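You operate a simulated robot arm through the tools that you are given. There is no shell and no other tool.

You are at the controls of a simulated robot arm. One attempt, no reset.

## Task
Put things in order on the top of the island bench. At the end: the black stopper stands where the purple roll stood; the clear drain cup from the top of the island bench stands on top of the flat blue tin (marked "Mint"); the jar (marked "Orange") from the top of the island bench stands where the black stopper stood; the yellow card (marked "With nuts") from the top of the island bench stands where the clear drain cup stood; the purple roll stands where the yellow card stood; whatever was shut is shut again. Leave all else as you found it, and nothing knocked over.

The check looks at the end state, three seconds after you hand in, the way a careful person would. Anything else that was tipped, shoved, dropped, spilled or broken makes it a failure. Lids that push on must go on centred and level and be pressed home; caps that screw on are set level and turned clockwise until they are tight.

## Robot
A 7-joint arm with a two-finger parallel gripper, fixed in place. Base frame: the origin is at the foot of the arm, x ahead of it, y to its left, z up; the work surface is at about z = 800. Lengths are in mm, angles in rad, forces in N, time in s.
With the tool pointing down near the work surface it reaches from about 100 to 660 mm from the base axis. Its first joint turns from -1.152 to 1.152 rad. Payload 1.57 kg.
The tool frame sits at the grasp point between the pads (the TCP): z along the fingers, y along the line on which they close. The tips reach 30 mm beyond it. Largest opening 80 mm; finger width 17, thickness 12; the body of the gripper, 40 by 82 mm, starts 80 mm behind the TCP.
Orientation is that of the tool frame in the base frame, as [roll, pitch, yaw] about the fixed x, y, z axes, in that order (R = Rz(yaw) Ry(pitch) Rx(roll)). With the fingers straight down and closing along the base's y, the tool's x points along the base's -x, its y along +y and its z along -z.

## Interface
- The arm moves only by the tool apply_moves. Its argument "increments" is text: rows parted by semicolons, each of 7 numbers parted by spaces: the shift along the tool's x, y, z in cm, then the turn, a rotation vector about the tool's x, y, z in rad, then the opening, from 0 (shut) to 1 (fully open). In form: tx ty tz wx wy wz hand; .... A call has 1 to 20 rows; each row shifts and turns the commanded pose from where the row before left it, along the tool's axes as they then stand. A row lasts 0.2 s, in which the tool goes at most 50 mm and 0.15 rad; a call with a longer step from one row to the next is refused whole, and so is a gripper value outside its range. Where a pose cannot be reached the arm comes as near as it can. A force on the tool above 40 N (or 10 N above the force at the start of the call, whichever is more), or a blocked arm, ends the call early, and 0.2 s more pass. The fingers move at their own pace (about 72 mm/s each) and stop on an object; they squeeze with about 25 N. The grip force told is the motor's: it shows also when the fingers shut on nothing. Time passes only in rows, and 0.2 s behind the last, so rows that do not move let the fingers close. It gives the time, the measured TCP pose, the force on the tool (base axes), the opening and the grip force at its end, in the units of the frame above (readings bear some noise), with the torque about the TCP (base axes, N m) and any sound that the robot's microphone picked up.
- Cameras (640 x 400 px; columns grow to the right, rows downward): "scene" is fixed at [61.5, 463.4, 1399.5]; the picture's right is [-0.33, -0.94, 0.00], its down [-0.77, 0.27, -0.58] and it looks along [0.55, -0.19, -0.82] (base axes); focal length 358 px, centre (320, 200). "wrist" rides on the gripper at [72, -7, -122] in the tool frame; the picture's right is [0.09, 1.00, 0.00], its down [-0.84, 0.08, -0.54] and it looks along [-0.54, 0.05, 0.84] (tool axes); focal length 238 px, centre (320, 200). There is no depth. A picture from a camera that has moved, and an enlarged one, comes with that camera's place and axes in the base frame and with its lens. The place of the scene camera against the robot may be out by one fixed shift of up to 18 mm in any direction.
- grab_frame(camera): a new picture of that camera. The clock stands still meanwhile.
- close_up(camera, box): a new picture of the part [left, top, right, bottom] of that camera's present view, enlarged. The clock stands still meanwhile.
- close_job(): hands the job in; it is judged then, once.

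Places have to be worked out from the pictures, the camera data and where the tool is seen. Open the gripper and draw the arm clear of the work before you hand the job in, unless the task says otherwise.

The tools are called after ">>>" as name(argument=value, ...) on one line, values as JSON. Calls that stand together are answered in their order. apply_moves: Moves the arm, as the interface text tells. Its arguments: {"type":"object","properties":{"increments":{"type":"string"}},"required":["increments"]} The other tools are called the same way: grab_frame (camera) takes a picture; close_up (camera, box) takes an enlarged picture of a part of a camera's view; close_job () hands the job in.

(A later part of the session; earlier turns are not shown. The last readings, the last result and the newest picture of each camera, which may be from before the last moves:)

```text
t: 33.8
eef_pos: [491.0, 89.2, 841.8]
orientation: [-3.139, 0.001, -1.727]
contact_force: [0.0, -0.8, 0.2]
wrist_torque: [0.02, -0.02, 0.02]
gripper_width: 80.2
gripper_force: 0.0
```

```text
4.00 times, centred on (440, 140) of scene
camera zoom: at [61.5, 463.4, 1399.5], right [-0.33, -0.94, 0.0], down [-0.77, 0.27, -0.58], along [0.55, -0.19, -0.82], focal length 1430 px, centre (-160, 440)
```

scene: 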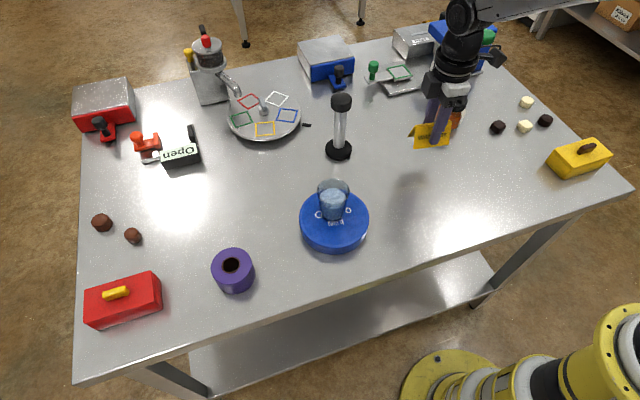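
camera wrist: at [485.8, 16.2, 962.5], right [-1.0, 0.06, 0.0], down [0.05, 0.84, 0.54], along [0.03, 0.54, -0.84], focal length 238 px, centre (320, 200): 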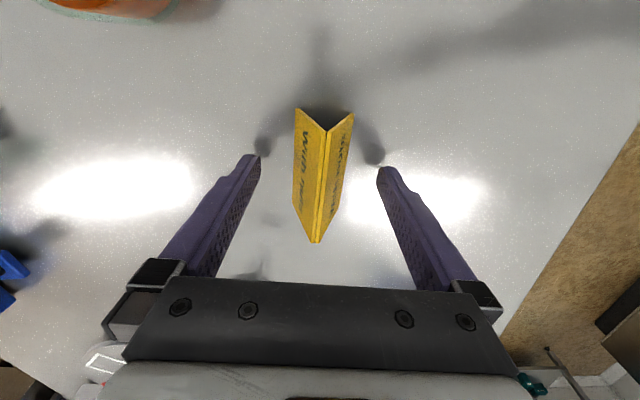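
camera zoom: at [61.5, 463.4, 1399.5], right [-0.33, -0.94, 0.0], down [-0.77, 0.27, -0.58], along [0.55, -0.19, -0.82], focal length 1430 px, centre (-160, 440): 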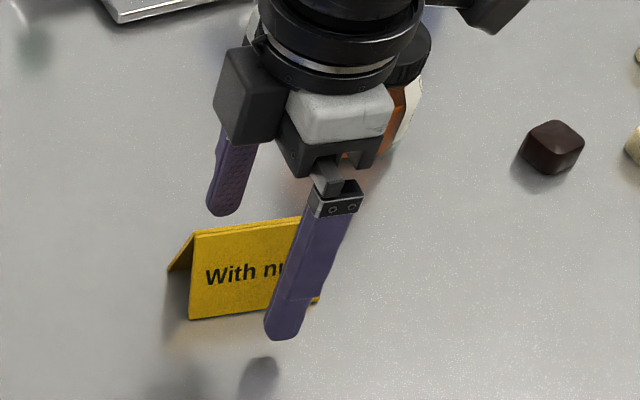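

The card stands cleanly on the old cup spot. I'll rise, turn the tool back and head for the purple roll, estimated near (334, 524).

>>> apply_moves(increments="0 0 -2 0 0 0 1; 0 0 -4 0 0 0 1; 0 0 -4 0 0 0 1; 0 0 -4 0 0 0.1415 1; 0 0 -3 0 0 0.1415 1; 0 0 0 0 0 0.1415 1; 0 0 0 0 0 0.1415 1; 0 0 0 0 0 0.1415 1; 0 0 0 0 0 0.1415 1; 0 0 0 0 0 0.1415 1; 0 0 0 0 0 0.1415 1; 0 0 0 0 0 0.1415 1; 0 0 0 0 0 0.1415 1; 0 0 0 0 0 0 1")

>>> apply_moves(increments="0.8 2 0 0 0 0 1; 1.61 4.11 0 0 0 0 1; 1.61 4.11 0 0 0 0 1; 1.61 4.11 0 0 0 0 1; 1.61 4.11 0 0 0 0 1; 1.61 4.11 0 0 0 0 1; 1.61 4.11 0 0 0 0 1; 1.61 4.11 0 0 0 0 1; 1.61 4.11 0 0 0 0 1; 1.61 4.11 0 0 0 0 1; 0.8 2 0 0 0 0 1; 0 0 0 0 0 0 1")

>>> grab_frame(camera="wrist")

>>> grab_frame(camera="scene")

```text
t: 36.8
eef_pos: [491.3, 88.4, 1011.9]
orientation: [-3.14, 0.001, 3.14]
contact_force: [-0.3, 0.5, -0.4]
wrist_torque: [0.0, 0.03, 0.02]
gripper_width: 79.9
gripper_force: 0.1
```

```text
t: 39.4
eef_pos: [330.0, 499.3, 1011.6]
orientation: [3.141, 0.001, -3.141]
contact_force: [-0.5, -0.2, 0.2]
wrist_torque: [-0.07, -0.02, 0.04]
gripper_width: 80.1
gripper_force: 0.0
```

```text
taken
camera wrist: at [257.7, 492.1, 1132.5], right [-0.09, 1.0, 0.0], down [0.84, 0.08, 0.54], along [0.54, 0.05, -0.84], focal length 238 px, centre (320, 200)
```

wrist: 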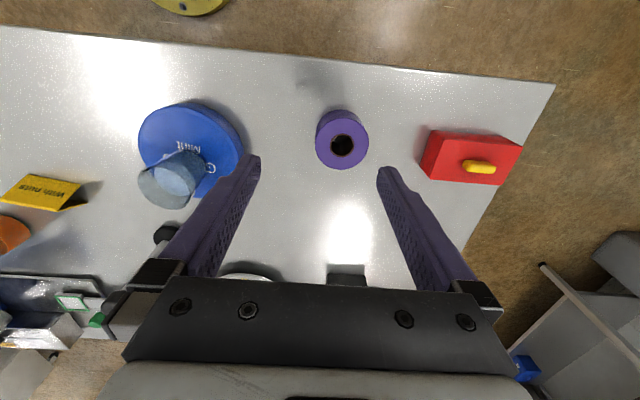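

```text
taken
```

scene: 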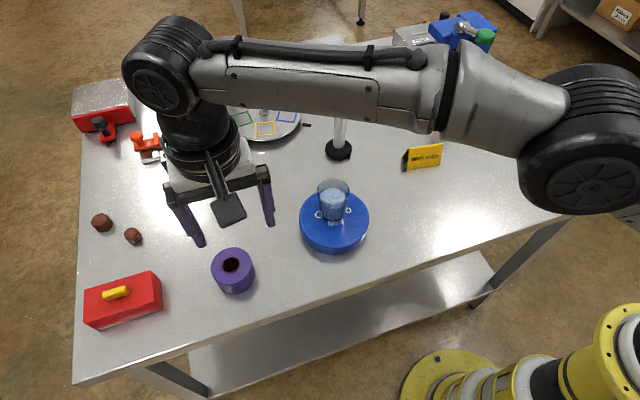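

>>> close_up(camera="wrist", box=[290, 90, 400, 190])

>>> close_up(camera="scene", box=[190, 230, 280, 310])

```text
4.00 times, centred on (345, 140) of wrist
camera zoom: at [257.7, 492.1, 1132.5], right [-0.09, 1.0, 0.0], down [0.84, 0.08, 0.54], along [0.54, 0.05, -0.84], focal length 953 px, centre (220, 440)
```

zoom: 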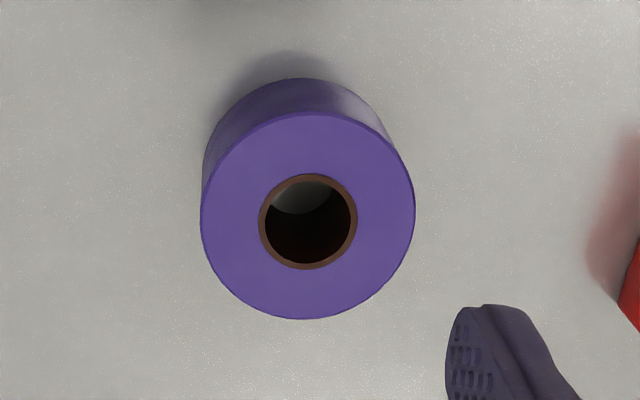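

```text
5.00 times, centred on (235, 270) of scene
camera zoom: at [61.4, 463.5, 1399.5], right [-0.33, -0.94, 0.0], down [-0.77, 0.27, -0.58], along [0.55, -0.19, -0.82], focal length 1788 px, centre (745, -150)
```

zoom: 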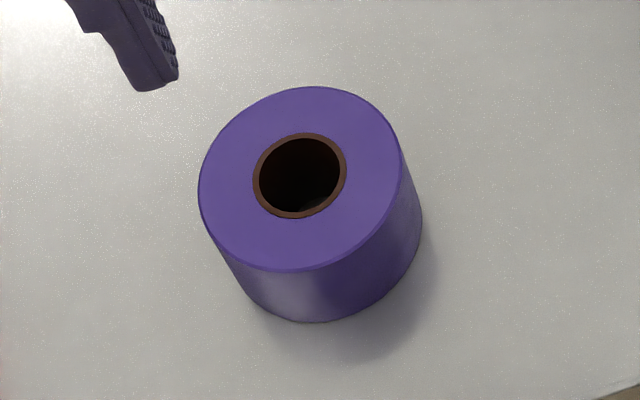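

The roll is about 67 across, top at about z = 846, centre near (357, 528). I'll centre over it and descend partway to check the alignment.

>>> apply_moves(increments="-1.4 1.45 0 0 0 0 1; -1.35 1.45 0 0 0 0 1; 0 0 3 0 0 0 1; 0 0 4 0 0 0 1; 0 0 3 0 0 0 1; 0 0 0 0 0 0 1")

>>> grab_frame(camera="wrist")

>>> grab_frame(camera="scene")

```text
t: 40.8
eef_pos: [351.7, 520.3, 910.0]
orientation: [3.141, 0.001, -3.141]
contact_force: [0.3, 0.3, -0.8]
wrist_torque: [-0.02, 0.0, 0.01]
gripper_width: 79.8
gripper_force: 0.0
out of reach, approached as far as the arm can: row 2
```

```text
taken
camera wrist: at [280.2, 512.8, 1030.0], right [-0.09, 1.0, 0.0], down [0.84, 0.08, 0.54], along [0.54, 0.05, -0.84], focal length 238 px, centre (320, 200)
```

wrist: 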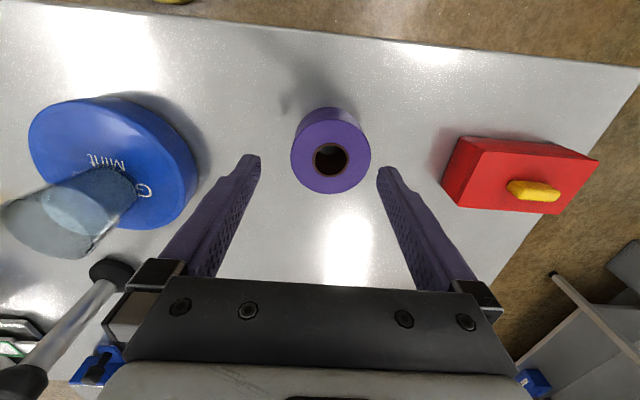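

```text
taken
```

scene: 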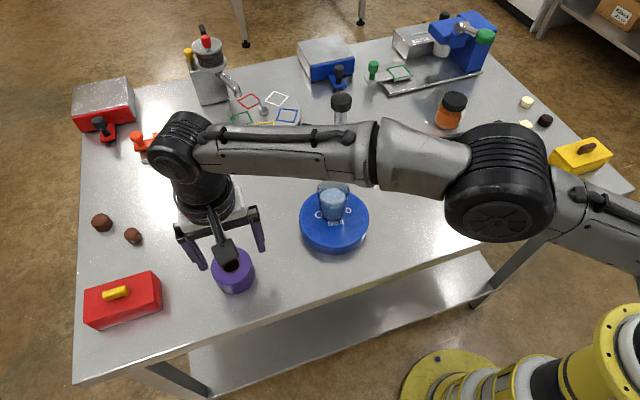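

>>> close_up(camera="wrist", box=[270, 90, 390, 210])

```text
3.33 times, centred on (330, 150) of wrist
camera zoom: at [280.2, 512.8, 1030.0], right [-0.09, 1.0, 0.0], down [0.84, 0.08, 0.54], along [0.54, 0.05, -0.84], focal length 794 px, centre (287, 367)
```

zoom: 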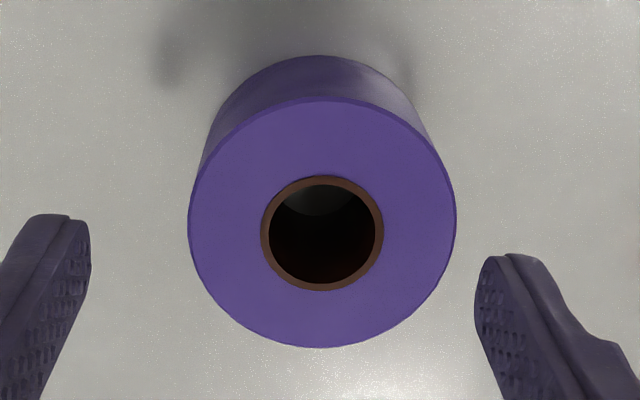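

The roll centre is (356.5, 528.4), so I still need about +5 in x and +8 in y. I'll try this correction at the lower height, where the reach is better.

>>> apply_moves(increments="-0.48 0.81 1 0 0 0 1; 0 0 0 0 0 0 1")

>>> grab_frame(camera="wrist")

```text
t: 41.4
eef_pos: [356.9, 528.0, 898.9]
orientation: [-3.141, 0.0, 3.141]
contact_force: [0.3, -0.2, -1.0]
wrist_torque: [0.01, -0.01, -0.03]
gripper_width: 79.9
gripper_force: 0.0
```

```text
taken
camera wrist: at [285.1, 521.3, 1019.9], right [-0.09, 1.0, 0.0], down [0.84, 0.08, 0.54], along [0.54, 0.05, -0.84], focal length 238 px, centre (320, 200)
```

wrist: 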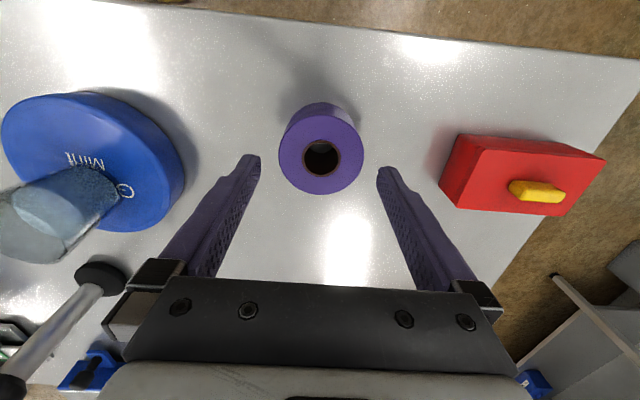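

The roll is centred between the fingers (279–363 px around 321). I'll descend around it to TCP z ≈ 835.

>>> apply_moves(increments="0 0 1.8 0 0 0 1; 0 0 1.5 0 0 0 1; 0 0 1.5 0 0 0 1; 0 0 1.2 0 0 0 1; 0 0 0.4 0 0 0 1; 0 0 0 0 0 0 1")

>>> grab_frame(camera="wrist")

>>> grab_frame(camera="scene")

```text
t: 42.8
eef_pos: [357.5, 527.9, 837.0]
orientation: [-3.141, 0.0, -3.141]
contact_force: [0.8, 0.7, -0.5]
wrist_torque: [0.01, -0.01, -0.02]
gripper_width: 80.2
gripper_force: 0.1
```

```text
taken
camera wrist: at [285.0, 521.1, 956.3], right [-0.09, 1.0, 0.0], down [0.84, 0.08, 0.54], along [0.54, 0.05, -0.84], focal length 238 px, centre (320, 200)
```

wrist: 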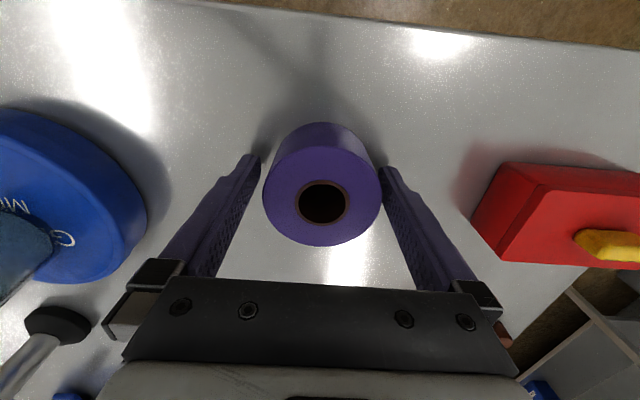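

```text
taken
```

scene: 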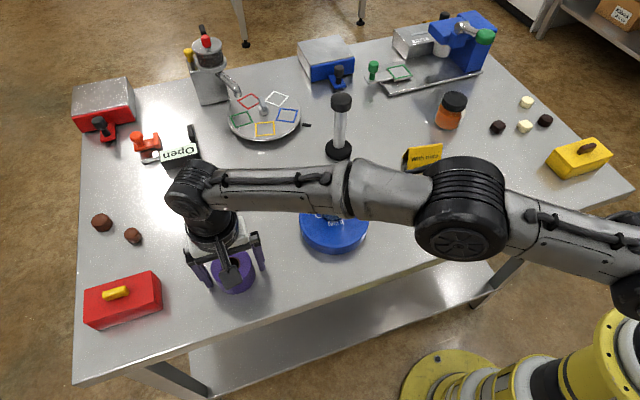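

>>> apply_moves(increments="0 0 0 0 0 0 0.9; 0 0 0 0 0 0 0.8; 0 0 0 0 0 0 0.6; 0 0 0 0 0 0 0.5; 0 0 0 0 0 0 0.5")

>>> grab_frame(camera="wrist")

```text
t: 44.0
eef_pos: [357.3, 528.0, 836.2]
orientation: [-3.141, 0.0, 3.141]
contact_force: [-0.2, 0.1, 0.5]
wrist_torque: [0.0, -0.02, 0.0]
gripper_width: 65.6
gripper_force: 24.8
```

```text
taken
camera wrist: at [285.1, 521.1, 956.5], right [-0.09, 1.0, 0.0], down [0.84, 0.08, 0.54], along [0.54, 0.05, -0.84], focal length 238 px, centre (320, 200)
```

wrist: 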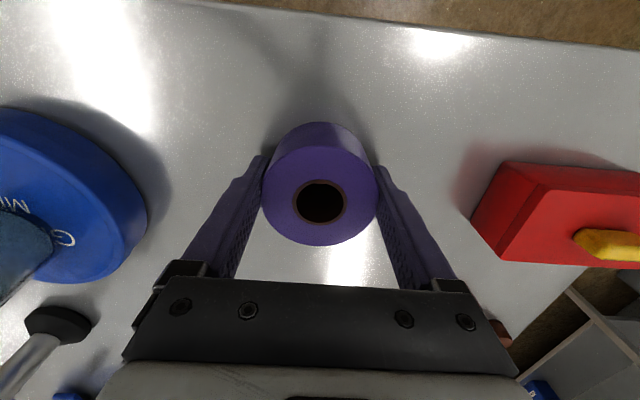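

The roll is gripped (65.6 mm, 25 N); its spot is recorded as (356.5, 528.5). I'll lift it, draw it in toward the base and up to clear the cup on the tin, then carry it across.

>>> apply_moves(increments="0 0 -0.7 0 0 0 0.5; 0 0 -1.5 0 0 0 0.5; 0 0 -2 0 0 0 0.5; 0 0 -2 0 0 0 0.5; 1.14 -1.56 -2 0 0 0 0.5; 1.14 -1.56 -2 0 0 0 0.5; 1.14 -1.56 -2 0 0 0 0.5; 1.14 -1.56 -2 0 0 0 0.5; 1.14 -1.56 -2 0 0 0 0.5; 0 0 0 0 0 0 0.5")

>>> grab_frame(camera="scene")

```text
t: 46.2
eef_pos: [300.5, 449.5, 998.0]
orientation: [3.142, 0.0, 3.141]
contact_force: [0.4, 0.1, -0.6]
wrist_torque: [-0.02, 0.01, -0.02]
gripper_width: 65.5
gripper_force: 25.1
```

```text
taken
```

scene: 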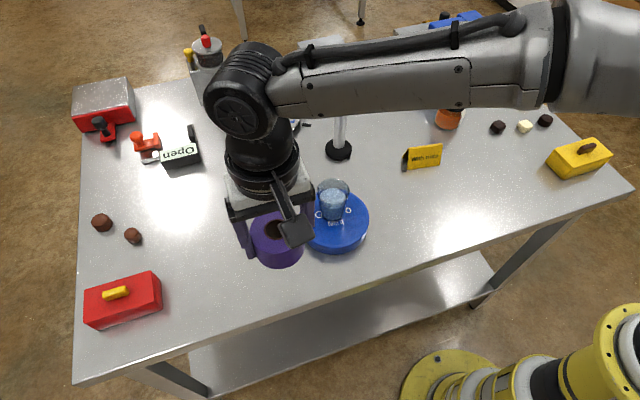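

>>> apply_moves(increments="0 -1.6 0 0 0 0 0.5; 0 -3.7 0 0 0 0 0.5; 0 -3.7 0 0 0 0 0.5; 0 -3.7 0 0 0 0 0.5; 0 -3.7 0 0 0 0 0.5; 0 -3.7 0 0 0 0 0.5; 0 -3.7 0 0 0 0 0.5; 0 -3.7 0 0 0 0 0.5; 0 -3.7 0 0 0 0 0.5; -1.3 -3.7 0 0 0 0 0.5; -1.3 -3.7 0 0 0 0 0.5; -1.3 -3.7 0 0 0 0 0.5; -1.3 -3.7 0 0 0 0 0.5; -1.3 -3.7 0 0 0 0 0.5; -1.0 -3 0 0 0 0 0.5; -0.45 -1.45 0 0 0 0 0.5; 0 0 0 0 0 0 0.5; 0 0 0 0 0 0 0.5")

>>> grab_frame(camera="wrist")

>>> grab_frame(camera="scene")

```text
t: 50.0
eef_pos: [379.9, -92.1, 998.1]
orientation: [3.141, 0.001, -3.14]
contact_force: [-0.4, 0.2, -1.0]
wrist_torque: [0.0, 0.01, -0.02]
gripper_width: 65.2
gripper_force: 25.2
```

```text
taken
camera wrist: at [307.9, -99.4, 1118.5], right [-0.09, 1.0, 0.0], down [0.84, 0.08, 0.54], along [0.54, 0.05, -0.84], focal length 238 px, centre (320, 200)
```

wrist: 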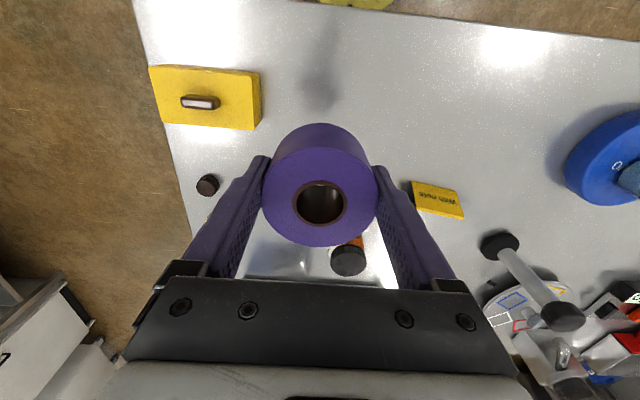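

```text
taken
```

scene: 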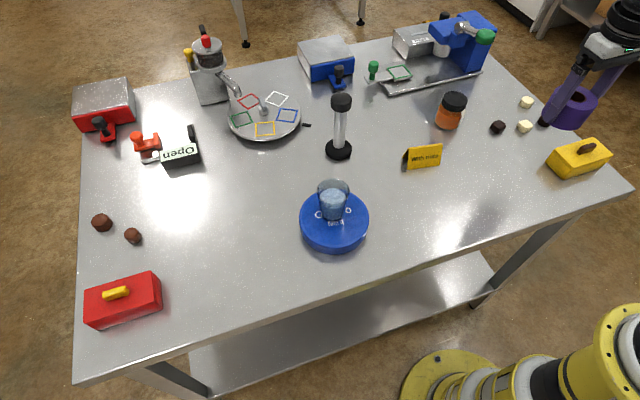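

The roll is over the old card spot, and the left finger will clear the yellow box by about 15 mm. I'll lower it.

>>> apply_moves(increments="0 0 2 0 0 0 0.5; 0 0 3.5 0 0 0 0.5; 0 0 3.5 0 0 0 0.5; 0 0 3 0 0 0 0.5; 0 0 2 0 0 0 0.5; 0 0 1.2 0 0 0 0.5; 0 0 0.5 0 0 0 0.5; 0 0 0 0 0 0 0.5")

>>> grab_frame(camera="wrist")

>>> close_up(camera="scene", box=[480, 100, 640, 210])

```text
t: 51.8
eef_pos: [379.4, -90.7, 840.2]
orientation: [3.14, 0.001, -3.141]
contact_force: [-0.2, 0.4, -1.1]
wrist_torque: [-0.05, 0.01, -0.01]
gripper_width: 65.2
gripper_force: 25.0
```

```text
taken
camera wrist: at [307.4, -98.8, 960.5], right [-0.09, 1.0, 0.0], down [0.84, 0.08, 0.54], along [0.54, 0.05, -0.84], focal length 238 px, centre (320, 200)
```

wrist: 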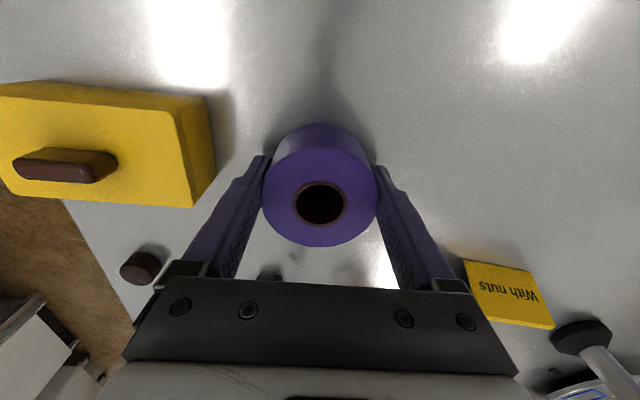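

```text
3.64 times, centred on (560, 155) of scene
camera zoom: at [61.5, 463.4, 1399.5], right [-0.33, -0.94, 0.0], down [-0.77, 0.27, -0.58], along [0.55, -0.19, -0.82], focal length 1300 px, centre (-553, 364)
```

zoom: 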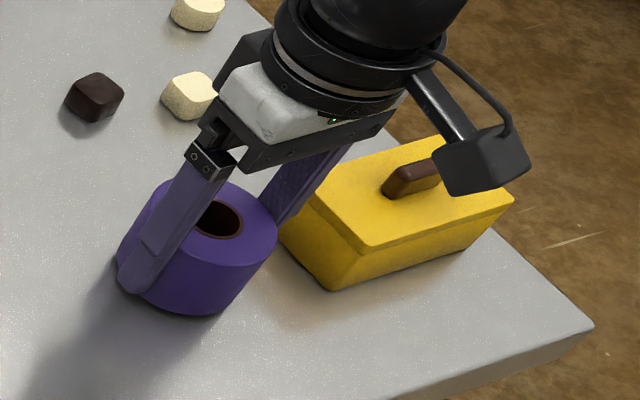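

>>> apply_moves(increments="0 0 0.2 0 0 0 0.5; 0 0 0.15 0 0 0 0.5; 0 0 0.05 0 0 0 0.5; 0 0 0 0 0 0 0.5")

```text
t: 52.8
eef_pos: [378.9, -91.2, 835.7]
orientation: [3.141, -0.001, 3.141]
contact_force: [-0.4, -0.8, -1.8]
wrist_torque: [-0.04, 0.01, -0.02]
gripper_width: 65.0
gripper_force: 24.6
```

>>> apply_moves(increments="0 0 0.1 0 0 0 0.5; 0 0 0.05 0 0 0 0.5; 0 0 0 0 0 0 0.5")

```text
t: 53.6
eef_pos: [379.2, -91.2, 835.5]
orientation: [3.14, 0.003, 3.141]
contact_force: [-3.4, -0.1, 13.1]
wrist_torque: [0.21, 0.28, 0.1]
gripper_width: 64.9
gripper_force: 24.8
```

Contact at 13 N. I'll relieve it slightly, open and check.

>>> apply_moves(increments="0 0 -0.08 0 0 0 0.5; 0 0 0 0 0 0 0.84; 0 0 0 0 0 0 0.9; 0 0 0 0 0 0 1; 0 0 0 0 0 0 1")

>>> grab_frame(camera="wrist")

>>> close_up(camera="scene", box=[480, 100, 640, 210])

```text
t: 54.8
eef_pos: [380.2, -90.6, 835.9]
orientation: [-3.14, 0.0, 3.141]
contact_force: [0.0, -0.4, 0.5]
wrist_torque: [-0.03, 0.01, 0.0]
gripper_width: 80.0
gripper_force: 0.2
```

```text
taken
camera wrist: at [307.2, -98.7, 956.4], right [-0.09, 1.0, 0.0], down [0.84, 0.08, 0.54], along [0.54, 0.05, -0.84], focal length 238 px, centre (320, 200)
```

wrist: 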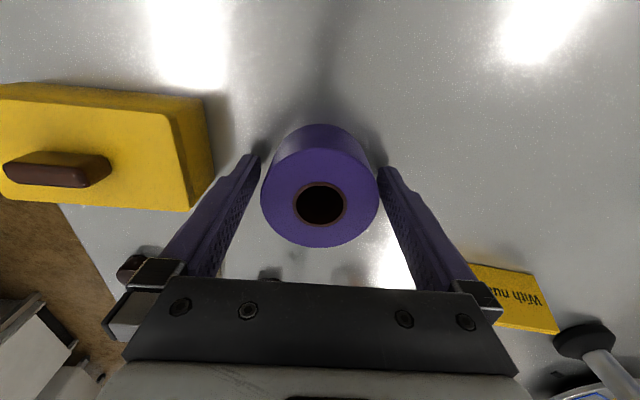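

```text
3.64 times, centred on (560, 155) of scene
camera zoom: at [61.5, 463.4, 1399.5], right [-0.33, -0.94, 0.0], down [-0.77, 0.27, -0.58], along [0.55, -0.19, -0.82], focal length 1300 px, centre (-553, 364)
```

zoom: 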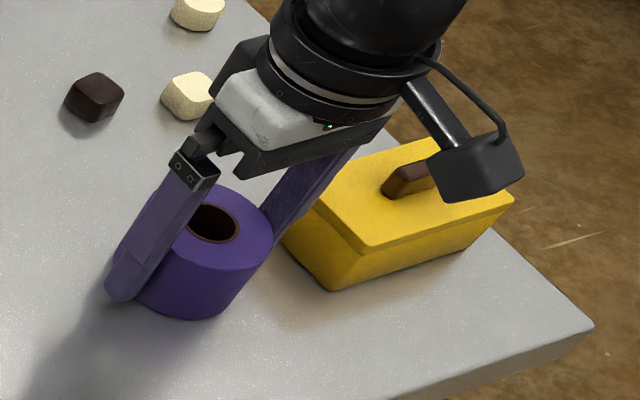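

The roll stands at the old card spot. I'll rise and go to the stopper (about (575, 245), top at about z = 952), stopping short at z ≈ 1012 to measure it.

>>> apply_moves(increments="0 0 -2 0 0 0 1; 0 0 -4 0 0 0 1; 0 0 -4 0 0 0 1; 0 0 -4 0 0 0 1; 0 0 -3.6 0 0 0 1; -1 2 0 0 0 0 1; -1.6 3.4 0 0 0 0 1; -1.6 3.4 0 0 0 0 1; -1.6 3.4 0 0 0 0 1; -1.6 3.4 0 0 0 0 1; -1.6 3.4 0 0 0 0 1; -1.6 3.4 0 0 0 0 1; -1.6 3.4 0 0 0 0 1; -1.6 3.4 0 0 0 0 1; -1.2 2.4 0 0 0 0 1; 0 0 0 0 0 0 1")

>>> grab_frame(camera="wrist")

>>> grab_frame(camera="scene")

```text
t: 58.2
eef_pos: [528.4, 225.1, 1013.0]
orientation: [3.142, -0.001, -3.141]
contact_force: [0.4, -0.4, 0.2]
wrist_torque: [-0.05, -0.02, -0.03]
gripper_width: 80.2
gripper_force: 0.1
```

```text
taken
camera wrist: at [457.7, 217.1, 1132.5], right [-0.09, 1.0, 0.0], down [0.84, 0.08, 0.54], along [0.54, 0.05, -0.84], focal length 238 px, centre (320, 200)
```

wrist: 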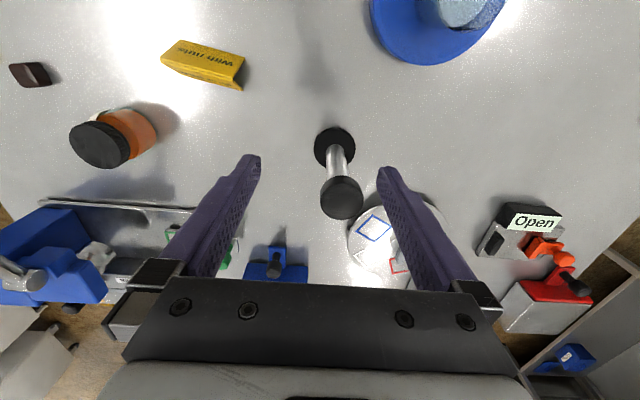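

```text
taken
```

scene: 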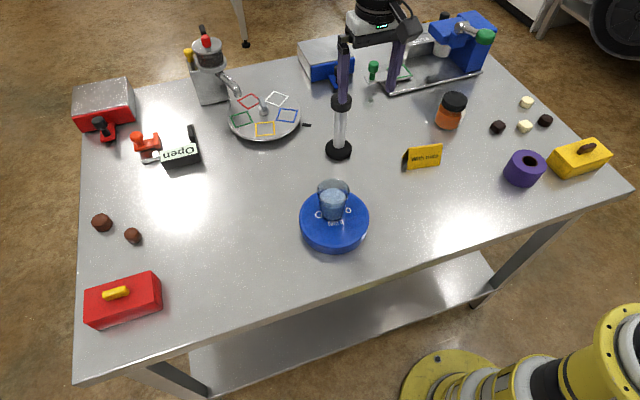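

>>> close_up(camera="wrist", box=[290, 110, 390, 230])

>>> close_up(camera="scene", box=[290, 60, 400, 170])

```text
3.33 times, centred on (340, 170) of wrist
camera zoom: at [457.7, 217.1, 1132.5], right [-0.09, 1.0, 0.0], down [0.84, 0.08, 0.54], along [0.54, 0.05, -0.84], focal length 794 px, centre (253, 300)
```

zoom: 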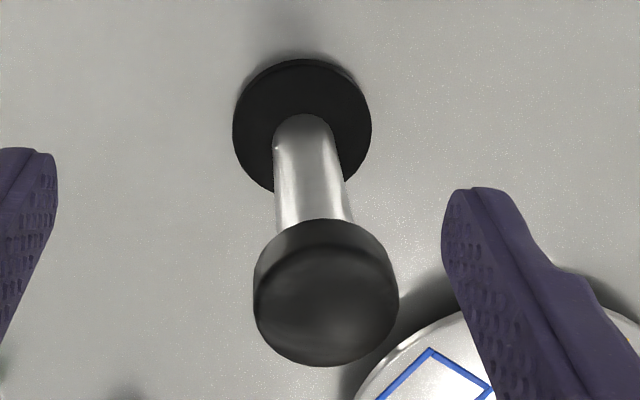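

```text
3.64 times, centred on (345, 115) of scene
camera zoom: at [61.5, 463.5, 1399.5], right [-0.33, -0.94, 0.0], down [-0.77, 0.27, -0.58], along [0.55, -0.19, -0.82], focal length 1300 px, centre (229, 509)
```

zoom: 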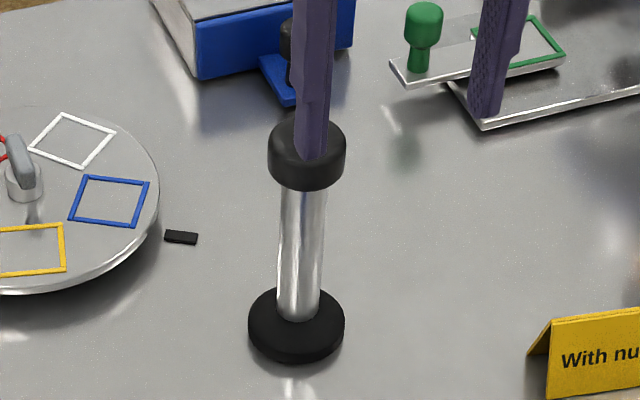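

The stopper is at (573.5, 249), top near z = 950, with a knob about 41 across. I'll centre over it and come down around the knob to TCP z ≈ 934.

>>> apply_moves(increments="-1.5 0.8 0.2 0 0 0 1; -1.5 0.8 0.3 0 0 0 1; -1.5 0.79 0.3 0 0 0 1; 0 0 0 0 0 0 1")

>>> grab_frame(camera="wrist")

```text
t: 59.2
eef_pos: [574.1, 248.3, 1002.9]
orientation: [-3.141, -0.001, 3.14]
contact_force: [-0.2, -0.5, 0.9]
wrist_torque: [0.02, 0.0, 0.02]
gripper_width: 80.1
gripper_force: 0.0
```

```text
taken
camera wrist: at [502.5, 240.8, 1123.7], right [-0.09, 1.0, 0.0], down [0.84, 0.08, 0.54], along [0.54, 0.05, -0.84], focal length 238 px, centre (320, 200)
```

wrist: 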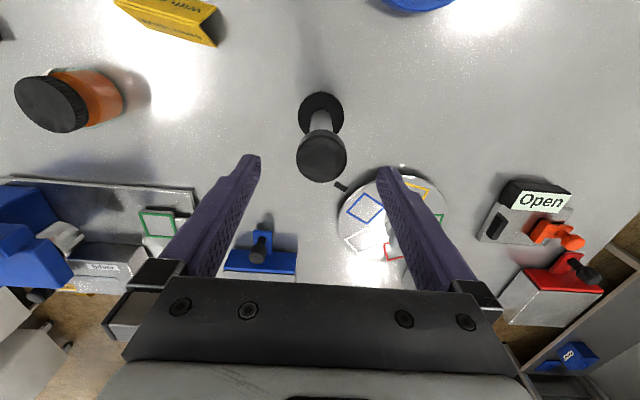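

Knob centre is exactly under the TCP. Descending and closing on the knob.

>>> apply_moves(increments="0 0 2 0 0 0 1; 0 0 2 0 0 0 1; 0 0 1.8 0 0 0 1; 0 0 1.1 0 0 0 1; 0 0 0 0 0 0 0.8; 0 0 0 0 0 0 0.6; 0 0 0 0 0 0 0.4; 0 0 0 0 0 0 0.2; 0 0 0 0 0 0 0.2")

>>> grab_frame(camera="wrist")

>>> grab_frame(camera="scene")

```text
t: 61.2
eef_pos: [574.2, 249.0, 934.1]
orientation: [3.141, 0.0, 3.141]
contact_force: [0.3, 1.4, -0.5]
wrist_torque: [0.13, -0.06, 0.01]
gripper_width: 40.9
gripper_force: 24.6
```

```text
taken
camera wrist: at [502.2, 241.1, 1055.3], right [-0.09, 1.0, 0.0], down [0.84, 0.08, 0.54], along [0.54, 0.05, -0.84], focal length 238 px, centre (320, 200)
```

wrist: 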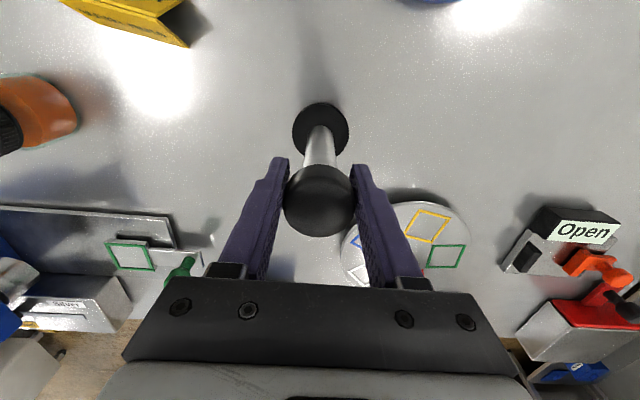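

```text
taken
```

scene: 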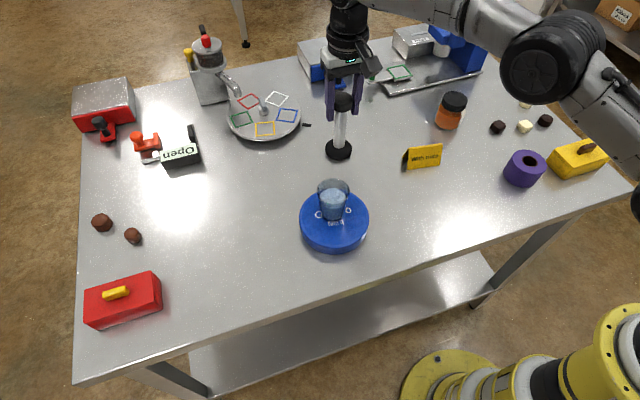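

The knob is gripped at 40.9 mm; the stopper's spot is (573.7, 249). I'll lift slowly and check for slip or tilt.

>>> apply_moves(increments="0 0 -0.4 0 0 0 0.2; 0 0 -0.8 0 0 0 0.2; 0 0 -1.3 0 0 0 0.2; 0 0 -1.3 0 0 0 0.2; 0 0 -0.8 0 0 0 0.2; 0 0 -0.5 0 0 0 0.2; 0 0 0 0 0 0 0.2")

>>> grab_frame(camera="scene")

>>> grab_frame(camera="wrist")

```text
t: 62.8
eef_pos: [574.2, 249.4, 986.8]
orientation: [-3.141, -0.002, -3.141]
contact_force: [-0.1, -0.1, -2.8]
wrist_torque: [0.01, 0.01, 0.03]
gripper_width: 41.1
gripper_force: 25.0
```

```text
taken
```

scene: 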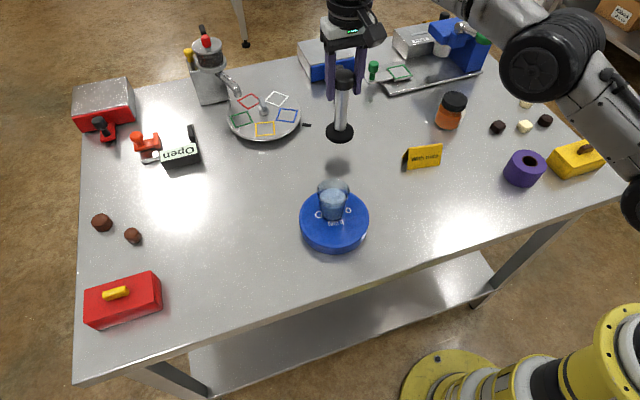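

```text
taken
camera wrist: at [502.4, 241.5, 1106.3], right [-0.09, 1.0, 0.0], down [0.84, 0.08, 0.54], along [0.54, 0.05, -0.84], focal length 238 px, centre (320, 200)
```

wrist: 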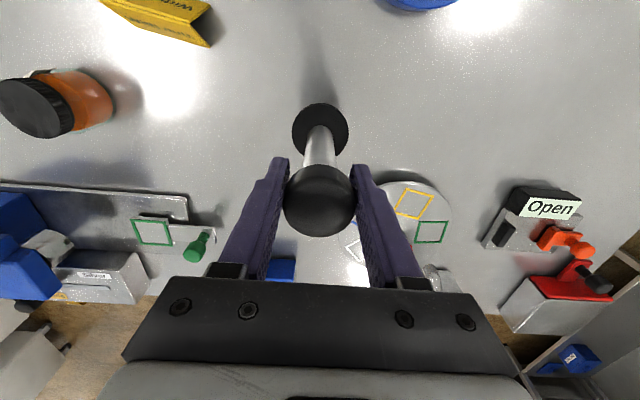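

The stopper hangs straight (bottom at about 852, above the tin's top). I'll carry it along a line passing the far side of the tin, dropping a bit at the end to stay within reach.

>>> apply_moves(increments="0.5 0.65 0 0 0 0 0.2; 1.2 1.55 0 0 0 0 0.2; 1.52 1.95 0 0 0 0 0.2; 1.52 1.95 0 0 0 0 0.2; 1.52 1.95 0 0 0 0 0.2; 1.52 1.95 0 0 0 0 0.2; 1.52 1.95 0 0 0 0 0.2; 1.52 1.95 0 0 0 0 0.2; 1.52 1.95 0 0 0 0 0.2; 1.52 1.95 0 0 0 0 0.2; 1.34 1.7 0 0 0 0 0.2; 1.31 1.69 0.6 0 0 0 0.2; 1.31 1.69 0.6 0 0 0 0.2; 1.31 1.69 0.6 0 0 0 0.2; 1.31 1.69 0.7 0 0 0 0.2; 0.8 1.05 0.7 0 0 0 0.2; 0.5 0.6 0 0 0 0 0.2; 0 0 0 0 0 0 0.2")

>>> grab_frame(camera="scene")

>>> grab_frame(camera="wrist")

```text
t: 66.6
eef_pos: [357.9, 527.9, 954.7]
orientation: [3.141, 0.0, 3.141]
contact_force: [0.3, -0.1, -2.4]
wrist_torque: [-0.02, 0.04, -0.02]
gripper_width: 40.9
gripper_force: 25.5
```

```text
taken
```

scene: 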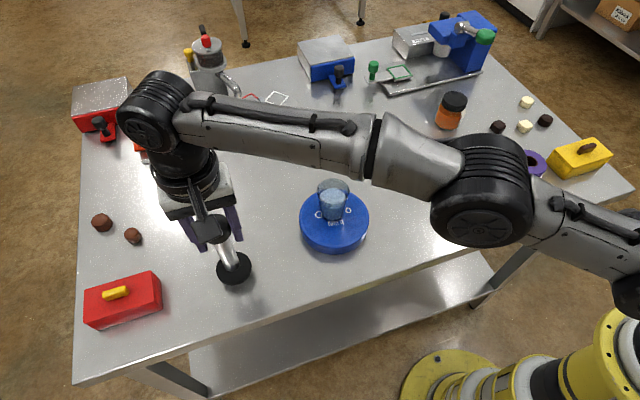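

```text
taken
camera wrist: at [285.1, 520.7, 1074.5], right [-0.09, 1.0, 0.0], down [0.84, 0.08, 0.54], along [0.54, 0.05, -0.84], focal length 238 px, centre (320, 200)
```

wrist: 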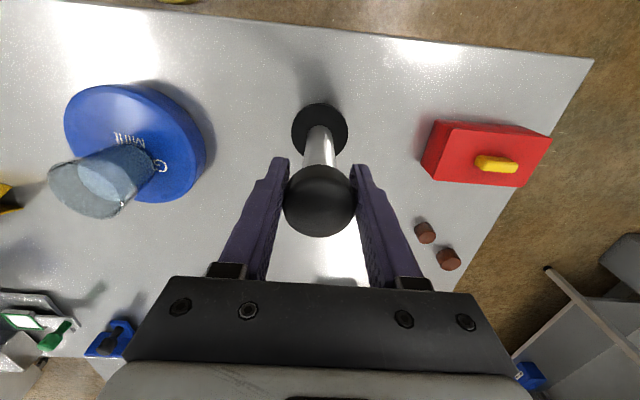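

The stopper is over the old roll spot. Lowering to just above the table and then gently.

>>> apply_moves(increments="0.1 0.05 0.6 0 0 0 0.2; 0 0 0.6 0 0 0 0.2; 0 0 0.4 0 0 0 0.2; 0 0 0.2 0 0 0 0.2; 0 0 0.1 0 0 0 0.2; 0 0 0 0 0 0 0.2")

>>> close_up(camera="scene", box=[170, 190, 300, 310])

```text
t: 68.0
eef_pos: [356.6, 527.9, 935.2]
orientation: [3.141, -0.001, -3.141]
contact_force: [-1.0, 0.2, -1.0]
wrist_torque: [-0.05, 0.03, -0.02]
gripper_width: 41.0
gripper_force: 24.9
```

```text
3.33 times, centred on (235, 250) of scene
camera zoom: at [61.5, 463.5, 1399.5], right [-0.33, -0.94, 0.0], down [-0.77, 0.27, -0.58], along [0.55, -0.19, -0.82], focal length 1192 px, centre (603, 33)
```

zoom: 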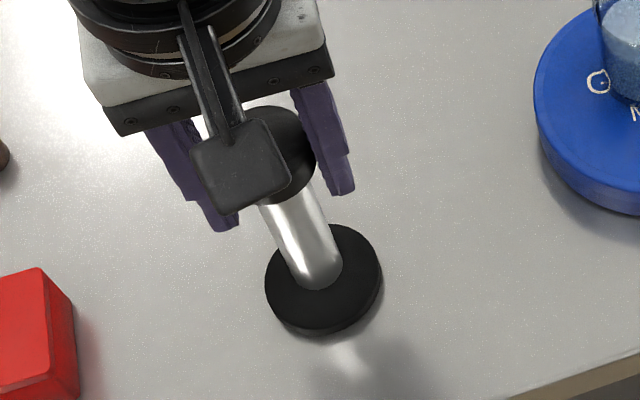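

>>> apply_moves(increments="0 0 0.1 0 0 0 0.2; 0 0 0.05 0 0 0 0.2; 0 0 0 0 0 0 0.2")

```text
t: 68.8
eef_pos: [356.1, 527.8, 935.0]
orientation: [3.139, 0.003, -3.141]
contact_force: [-1.8, -2.5, 6.9]
wrist_torque: [-0.41, 0.05, -0.07]
gripper_width: 41.1
gripper_force: 24.8
```

Contact made (about 7 N). Opening slowly.

>>> apply_moves(increments="0 0 -0.03 0 0 0 0.2; 0 0 0 0 0 0 0.53; 0 0 0 0 0 0 0.57; 0 0 0 0 0 0 0.7; 0 0 0 0 0 0 1; 0 0 0 0 0 0 1")

>>> grab_frame(camera="wrist")

>>> close_up(camera="scene", box=[170, 190, 300, 310])

```text
t: 70.2
eef_pos: [356.6, 528.2, 935.2]
orientation: [3.141, -0.001, 3.141]
contact_force: [-0.1, -0.2, -0.3]
wrist_torque: [0.02, 0.0, -0.02]
gripper_width: 80.0
gripper_force: 0.1
```

```text
taken
camera wrist: at [283.9, 521.2, 1054.5], right [-0.09, 1.0, 0.0], down [0.84, 0.08, 0.54], along [0.54, 0.05, -0.84], focal length 238 px, centre (320, 200)
```

wrist: 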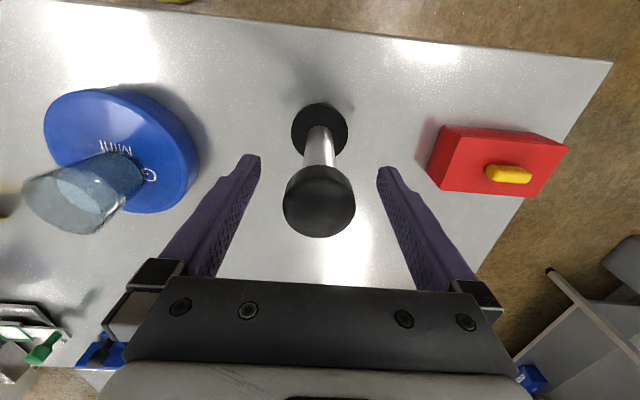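

```text
3.33 times, centred on (235, 250) of scene
camera zoom: at [61.5, 463.4, 1399.5], right [-0.33, -0.94, 0.0], down [-0.77, 0.27, -0.58], along [0.55, -0.19, -0.82], focal length 1192 px, centre (603, 33)
```

zoom: 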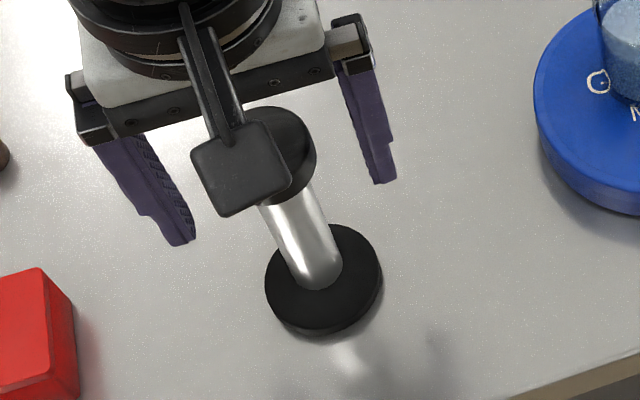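

The stopper stands. Reach is tight here, so I'll back out horizontally toward the base (fingers straddle in y), then rise and go to the jar.

>>> apply_moves(increments="0.8 0 0 0 0 0 1; 1.5 0 0 0 0 0 1; 2 0 0 0 0 0 1; 1.7 0 0 0 0 0 1; 0 0 -3 0 0 0 1; 0 0 -4 0 0 0 1; 0 0 -1 0 0 0 1; 0 0 0 0 0 0 1")

>>> apply_moves(increments="0 -2.5 0 0 0 0 1; 0 -4.2 0 0 0 0 1; -1.6 -4.2 0 0 0 0 1; -1.6 -4.2 0 0 0 0 1; -1.6 -4.2 0 0 0 0 1; -1.6 -4.2 0 0 0 0 1; -1.6 -4.2 0 0 0 0 1; -1.6 -4.2 0 0 0 0 1; -1.6 -4.2 0 0 0 0 1; -1.6 -4.2 0 0 0 0 1; -1.6 -4.2 0 0 0 0 1; -1.6 -4.2 0 0 0 0 1; -1.6 -4.2 0 0 0 0 1; -1.6 -4.2 0 0 0 0 1; -1.6 0 0 0 0 0 1; -1.2 0 0 0 0 0 1; 0 0 0 0 0 0 1")

>>> grab_frame(camera="wrist")

>>> grab_frame(camera="scene")

```text
t: 72.0
eef_pos: [295.8, 527.8, 1014.9]
orientation: [3.141, 0.002, 3.141]
contact_force: [-0.4, 0.5, -1.0]
wrist_torque: [0.01, -0.03, 0.03]
gripper_width: 79.9
gripper_force: 0.0
```

```text
t: 75.6
eef_pos: [516.1, -42.6, 1014.5]
orientation: [-3.141, 0.001, -3.141]
contact_force: [0.6, 0.1, -0.3]
wrist_torque: [0.03, 0.01, -0.02]
gripper_width: 80.0
gripper_force: 0.2
```

```text
taken
camera wrist: at [444.2, -50.4, 1135.1], right [-0.09, 1.0, 0.0], down [0.84, 0.08, 0.54], along [0.54, 0.05, -0.84], focal length 238 px, centre (320, 200)
```

wrist: 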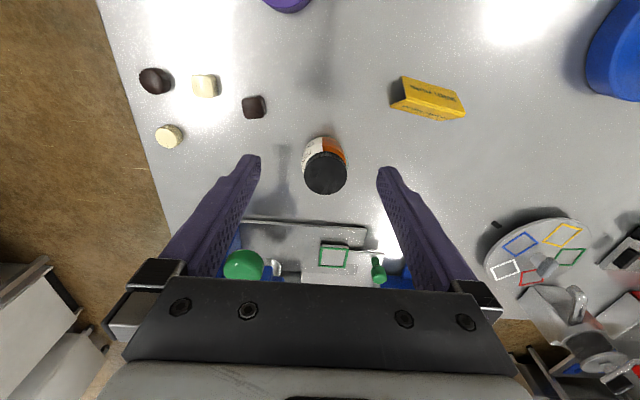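

```text
taken
```

scene: 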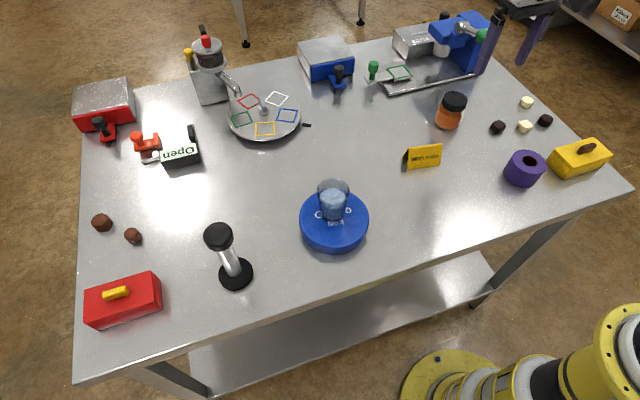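

>>> close_up(camera="wrist", box=[270, 110, 380, 220])

>>> close_up(camera="scene", box=[410, 70, 500, 150])

```text
3.64 times, centred on (325, 165) of wrist
camera zoom: at [444.2, -50.4, 1135.1], right [-0.09, 1.0, 0.0], down [0.84, 0.08, 0.54], along [0.54, 0.05, -0.84], focal length 867 px, centre (302, 327)
```

zoom: 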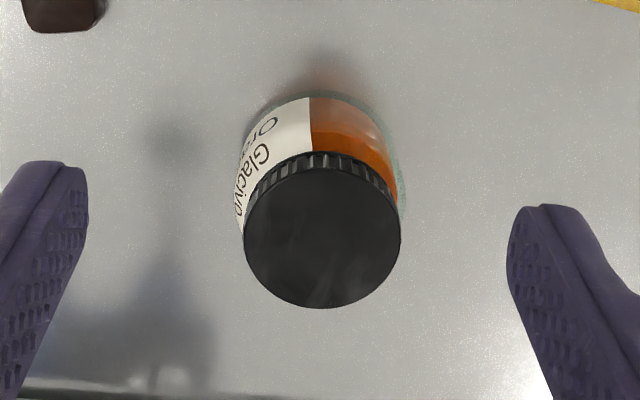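

```text
5.00 times, centred on (455, 110) of scene
camera zoom: at [61.5, 463.4, 1399.5], right [-0.33, -0.94, 0.0], down [-0.77, 0.27, -0.58], along [0.55, -0.19, -0.82], focal length 1788 px, centre (-355, 650)
```

zoom: 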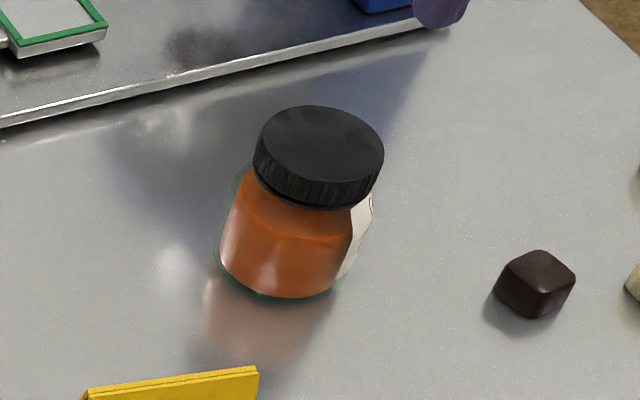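

The jar's lid top is near z = 868, the body about 64 across, centred near (579, -31). I'll move over it and descend partway to verify.

>>> apply_moves(increments="-2.1 0.37 0 0 0 0 1; -2.1 0.37 0 0 0 0 1; -2.1 0.36 0 0 0 0 1; 0 0 3 0 0 0 1; 0 0 4 0 0 0 1; 0 0 2 0 0 0 1; 0 0 0 0 0 0 1")

>>> grab_frame(camera="wrist")

>>> grab_frame(camera="scene")

```text
t: 77.2
eef_pos: [579.5, -32.0, 923.2]
orientation: [-3.141, 0.001, -3.14]
contact_force: [-0.3, -0.6, 0.2]
wrist_torque: [-0.03, 0.02, -0.01]
gripper_width: 79.9
gripper_force: 0.0
```

```text
taken
camera wrist: at [507.3, -39.3, 1042.8], right [-0.09, 1.0, 0.0], down [0.84, 0.08, 0.54], along [0.54, 0.05, -0.84], focal length 238 px, centre (320, 200)
```

wrist: 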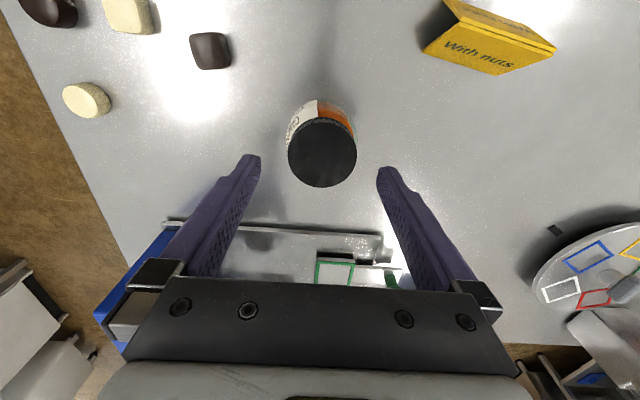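

```text
taken
```

scene: 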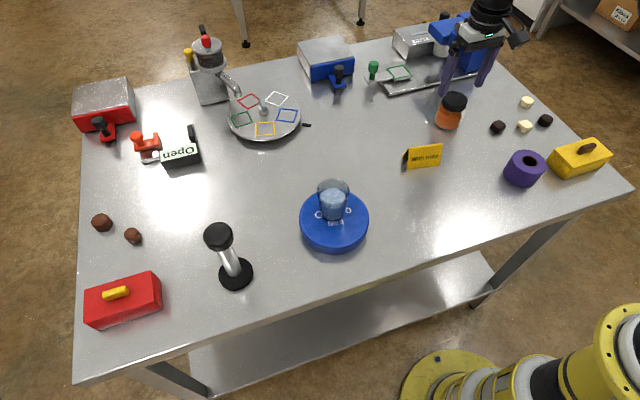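

The jar sits centred between the fingers. I'll descend to TCP z ≈ 838 around its body.

>>> apply_moves(increments="0.12 0.05 2 0 0 0 1; 0 0 2 0 0 0 1; 0 0 2 0 0 0 1; 0 0 1.5 0 0 0 1; 0 0 1 0 0 0 1; 0 0 0 0 0 0 1")

>>> grab_frame(camera="wrist")

>>> close_up(camera="scene", box=[390, 10, 540, 150])

```text
t: 78.6
eef_pos: [577.7, -31.6, 838.6]
orientation: [3.14, 0.0, -3.141]
contact_force: [-0.4, 0.2, 1.1]
wrist_torque: [-0.03, -0.02, 0.0]
gripper_width: 80.0
gripper_force: 0.1
```

```text
taken
camera wrist: at [505.7, -39.0, 959.0], right [-0.09, 1.0, 0.0], down [0.84, 0.08, 0.54], along [0.54, 0.05, -0.84], focal length 238 px, centre (320, 200)
```

wrist: 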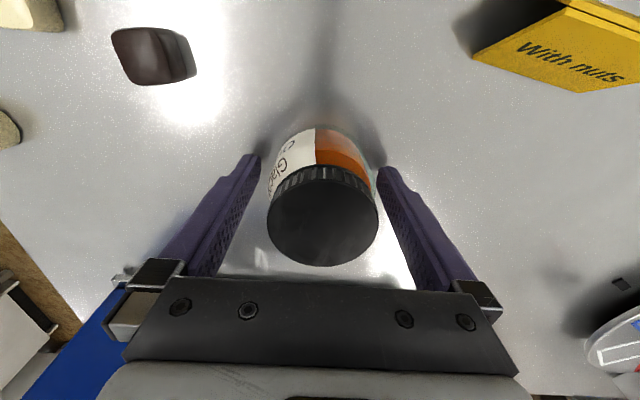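

```text
2.86 times, centred on (465, 80) of scene
camera zoom: at [61.5, 463.4, 1399.5], right [-0.33, -0.94, 0.0], down [-0.77, 0.27, -0.58], along [0.55, -0.19, -0.82], focal length 1022 px, centre (-94, 543)
```

zoom: 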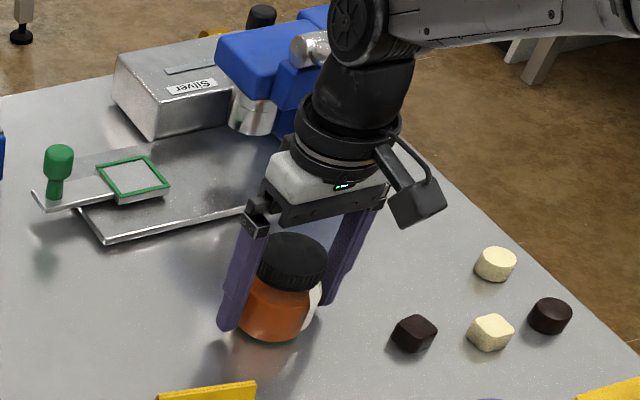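

No contact anywhere. Closing on the jar body.

>>> apply_moves(increments="0 0 0 0 0 0 0.9; 0 0 0 0 0 0 0.8; 0 0 0 0 0 0 0.6; 0 0 0 0 0 0 0.5; 0 0 0 0 0 0 0.5")

>>> grab_frame(camera="wrist")

```text
t: 79.8
eef_pos: [577.9, -32.4, 839.0]
orientation: [-3.141, -0.002, -3.139]
contact_force: [0.5, 0.4, 0.3]
wrist_torque: [0.06, 0.0, 0.03]
gripper_width: 63.0
gripper_force: 24.8
```

```text
taken
camera wrist: at [505.7, -39.0, 959.2], right [-0.09, 1.0, 0.0], down [0.84, 0.08, 0.54], along [0.54, 0.05, -0.84], focal length 238 px, centre (320, 200)
```

wrist: 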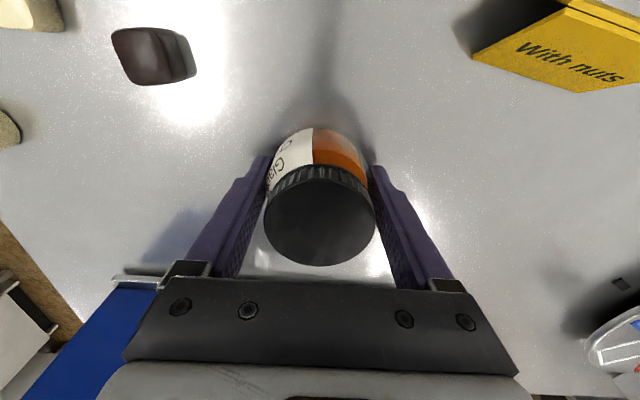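

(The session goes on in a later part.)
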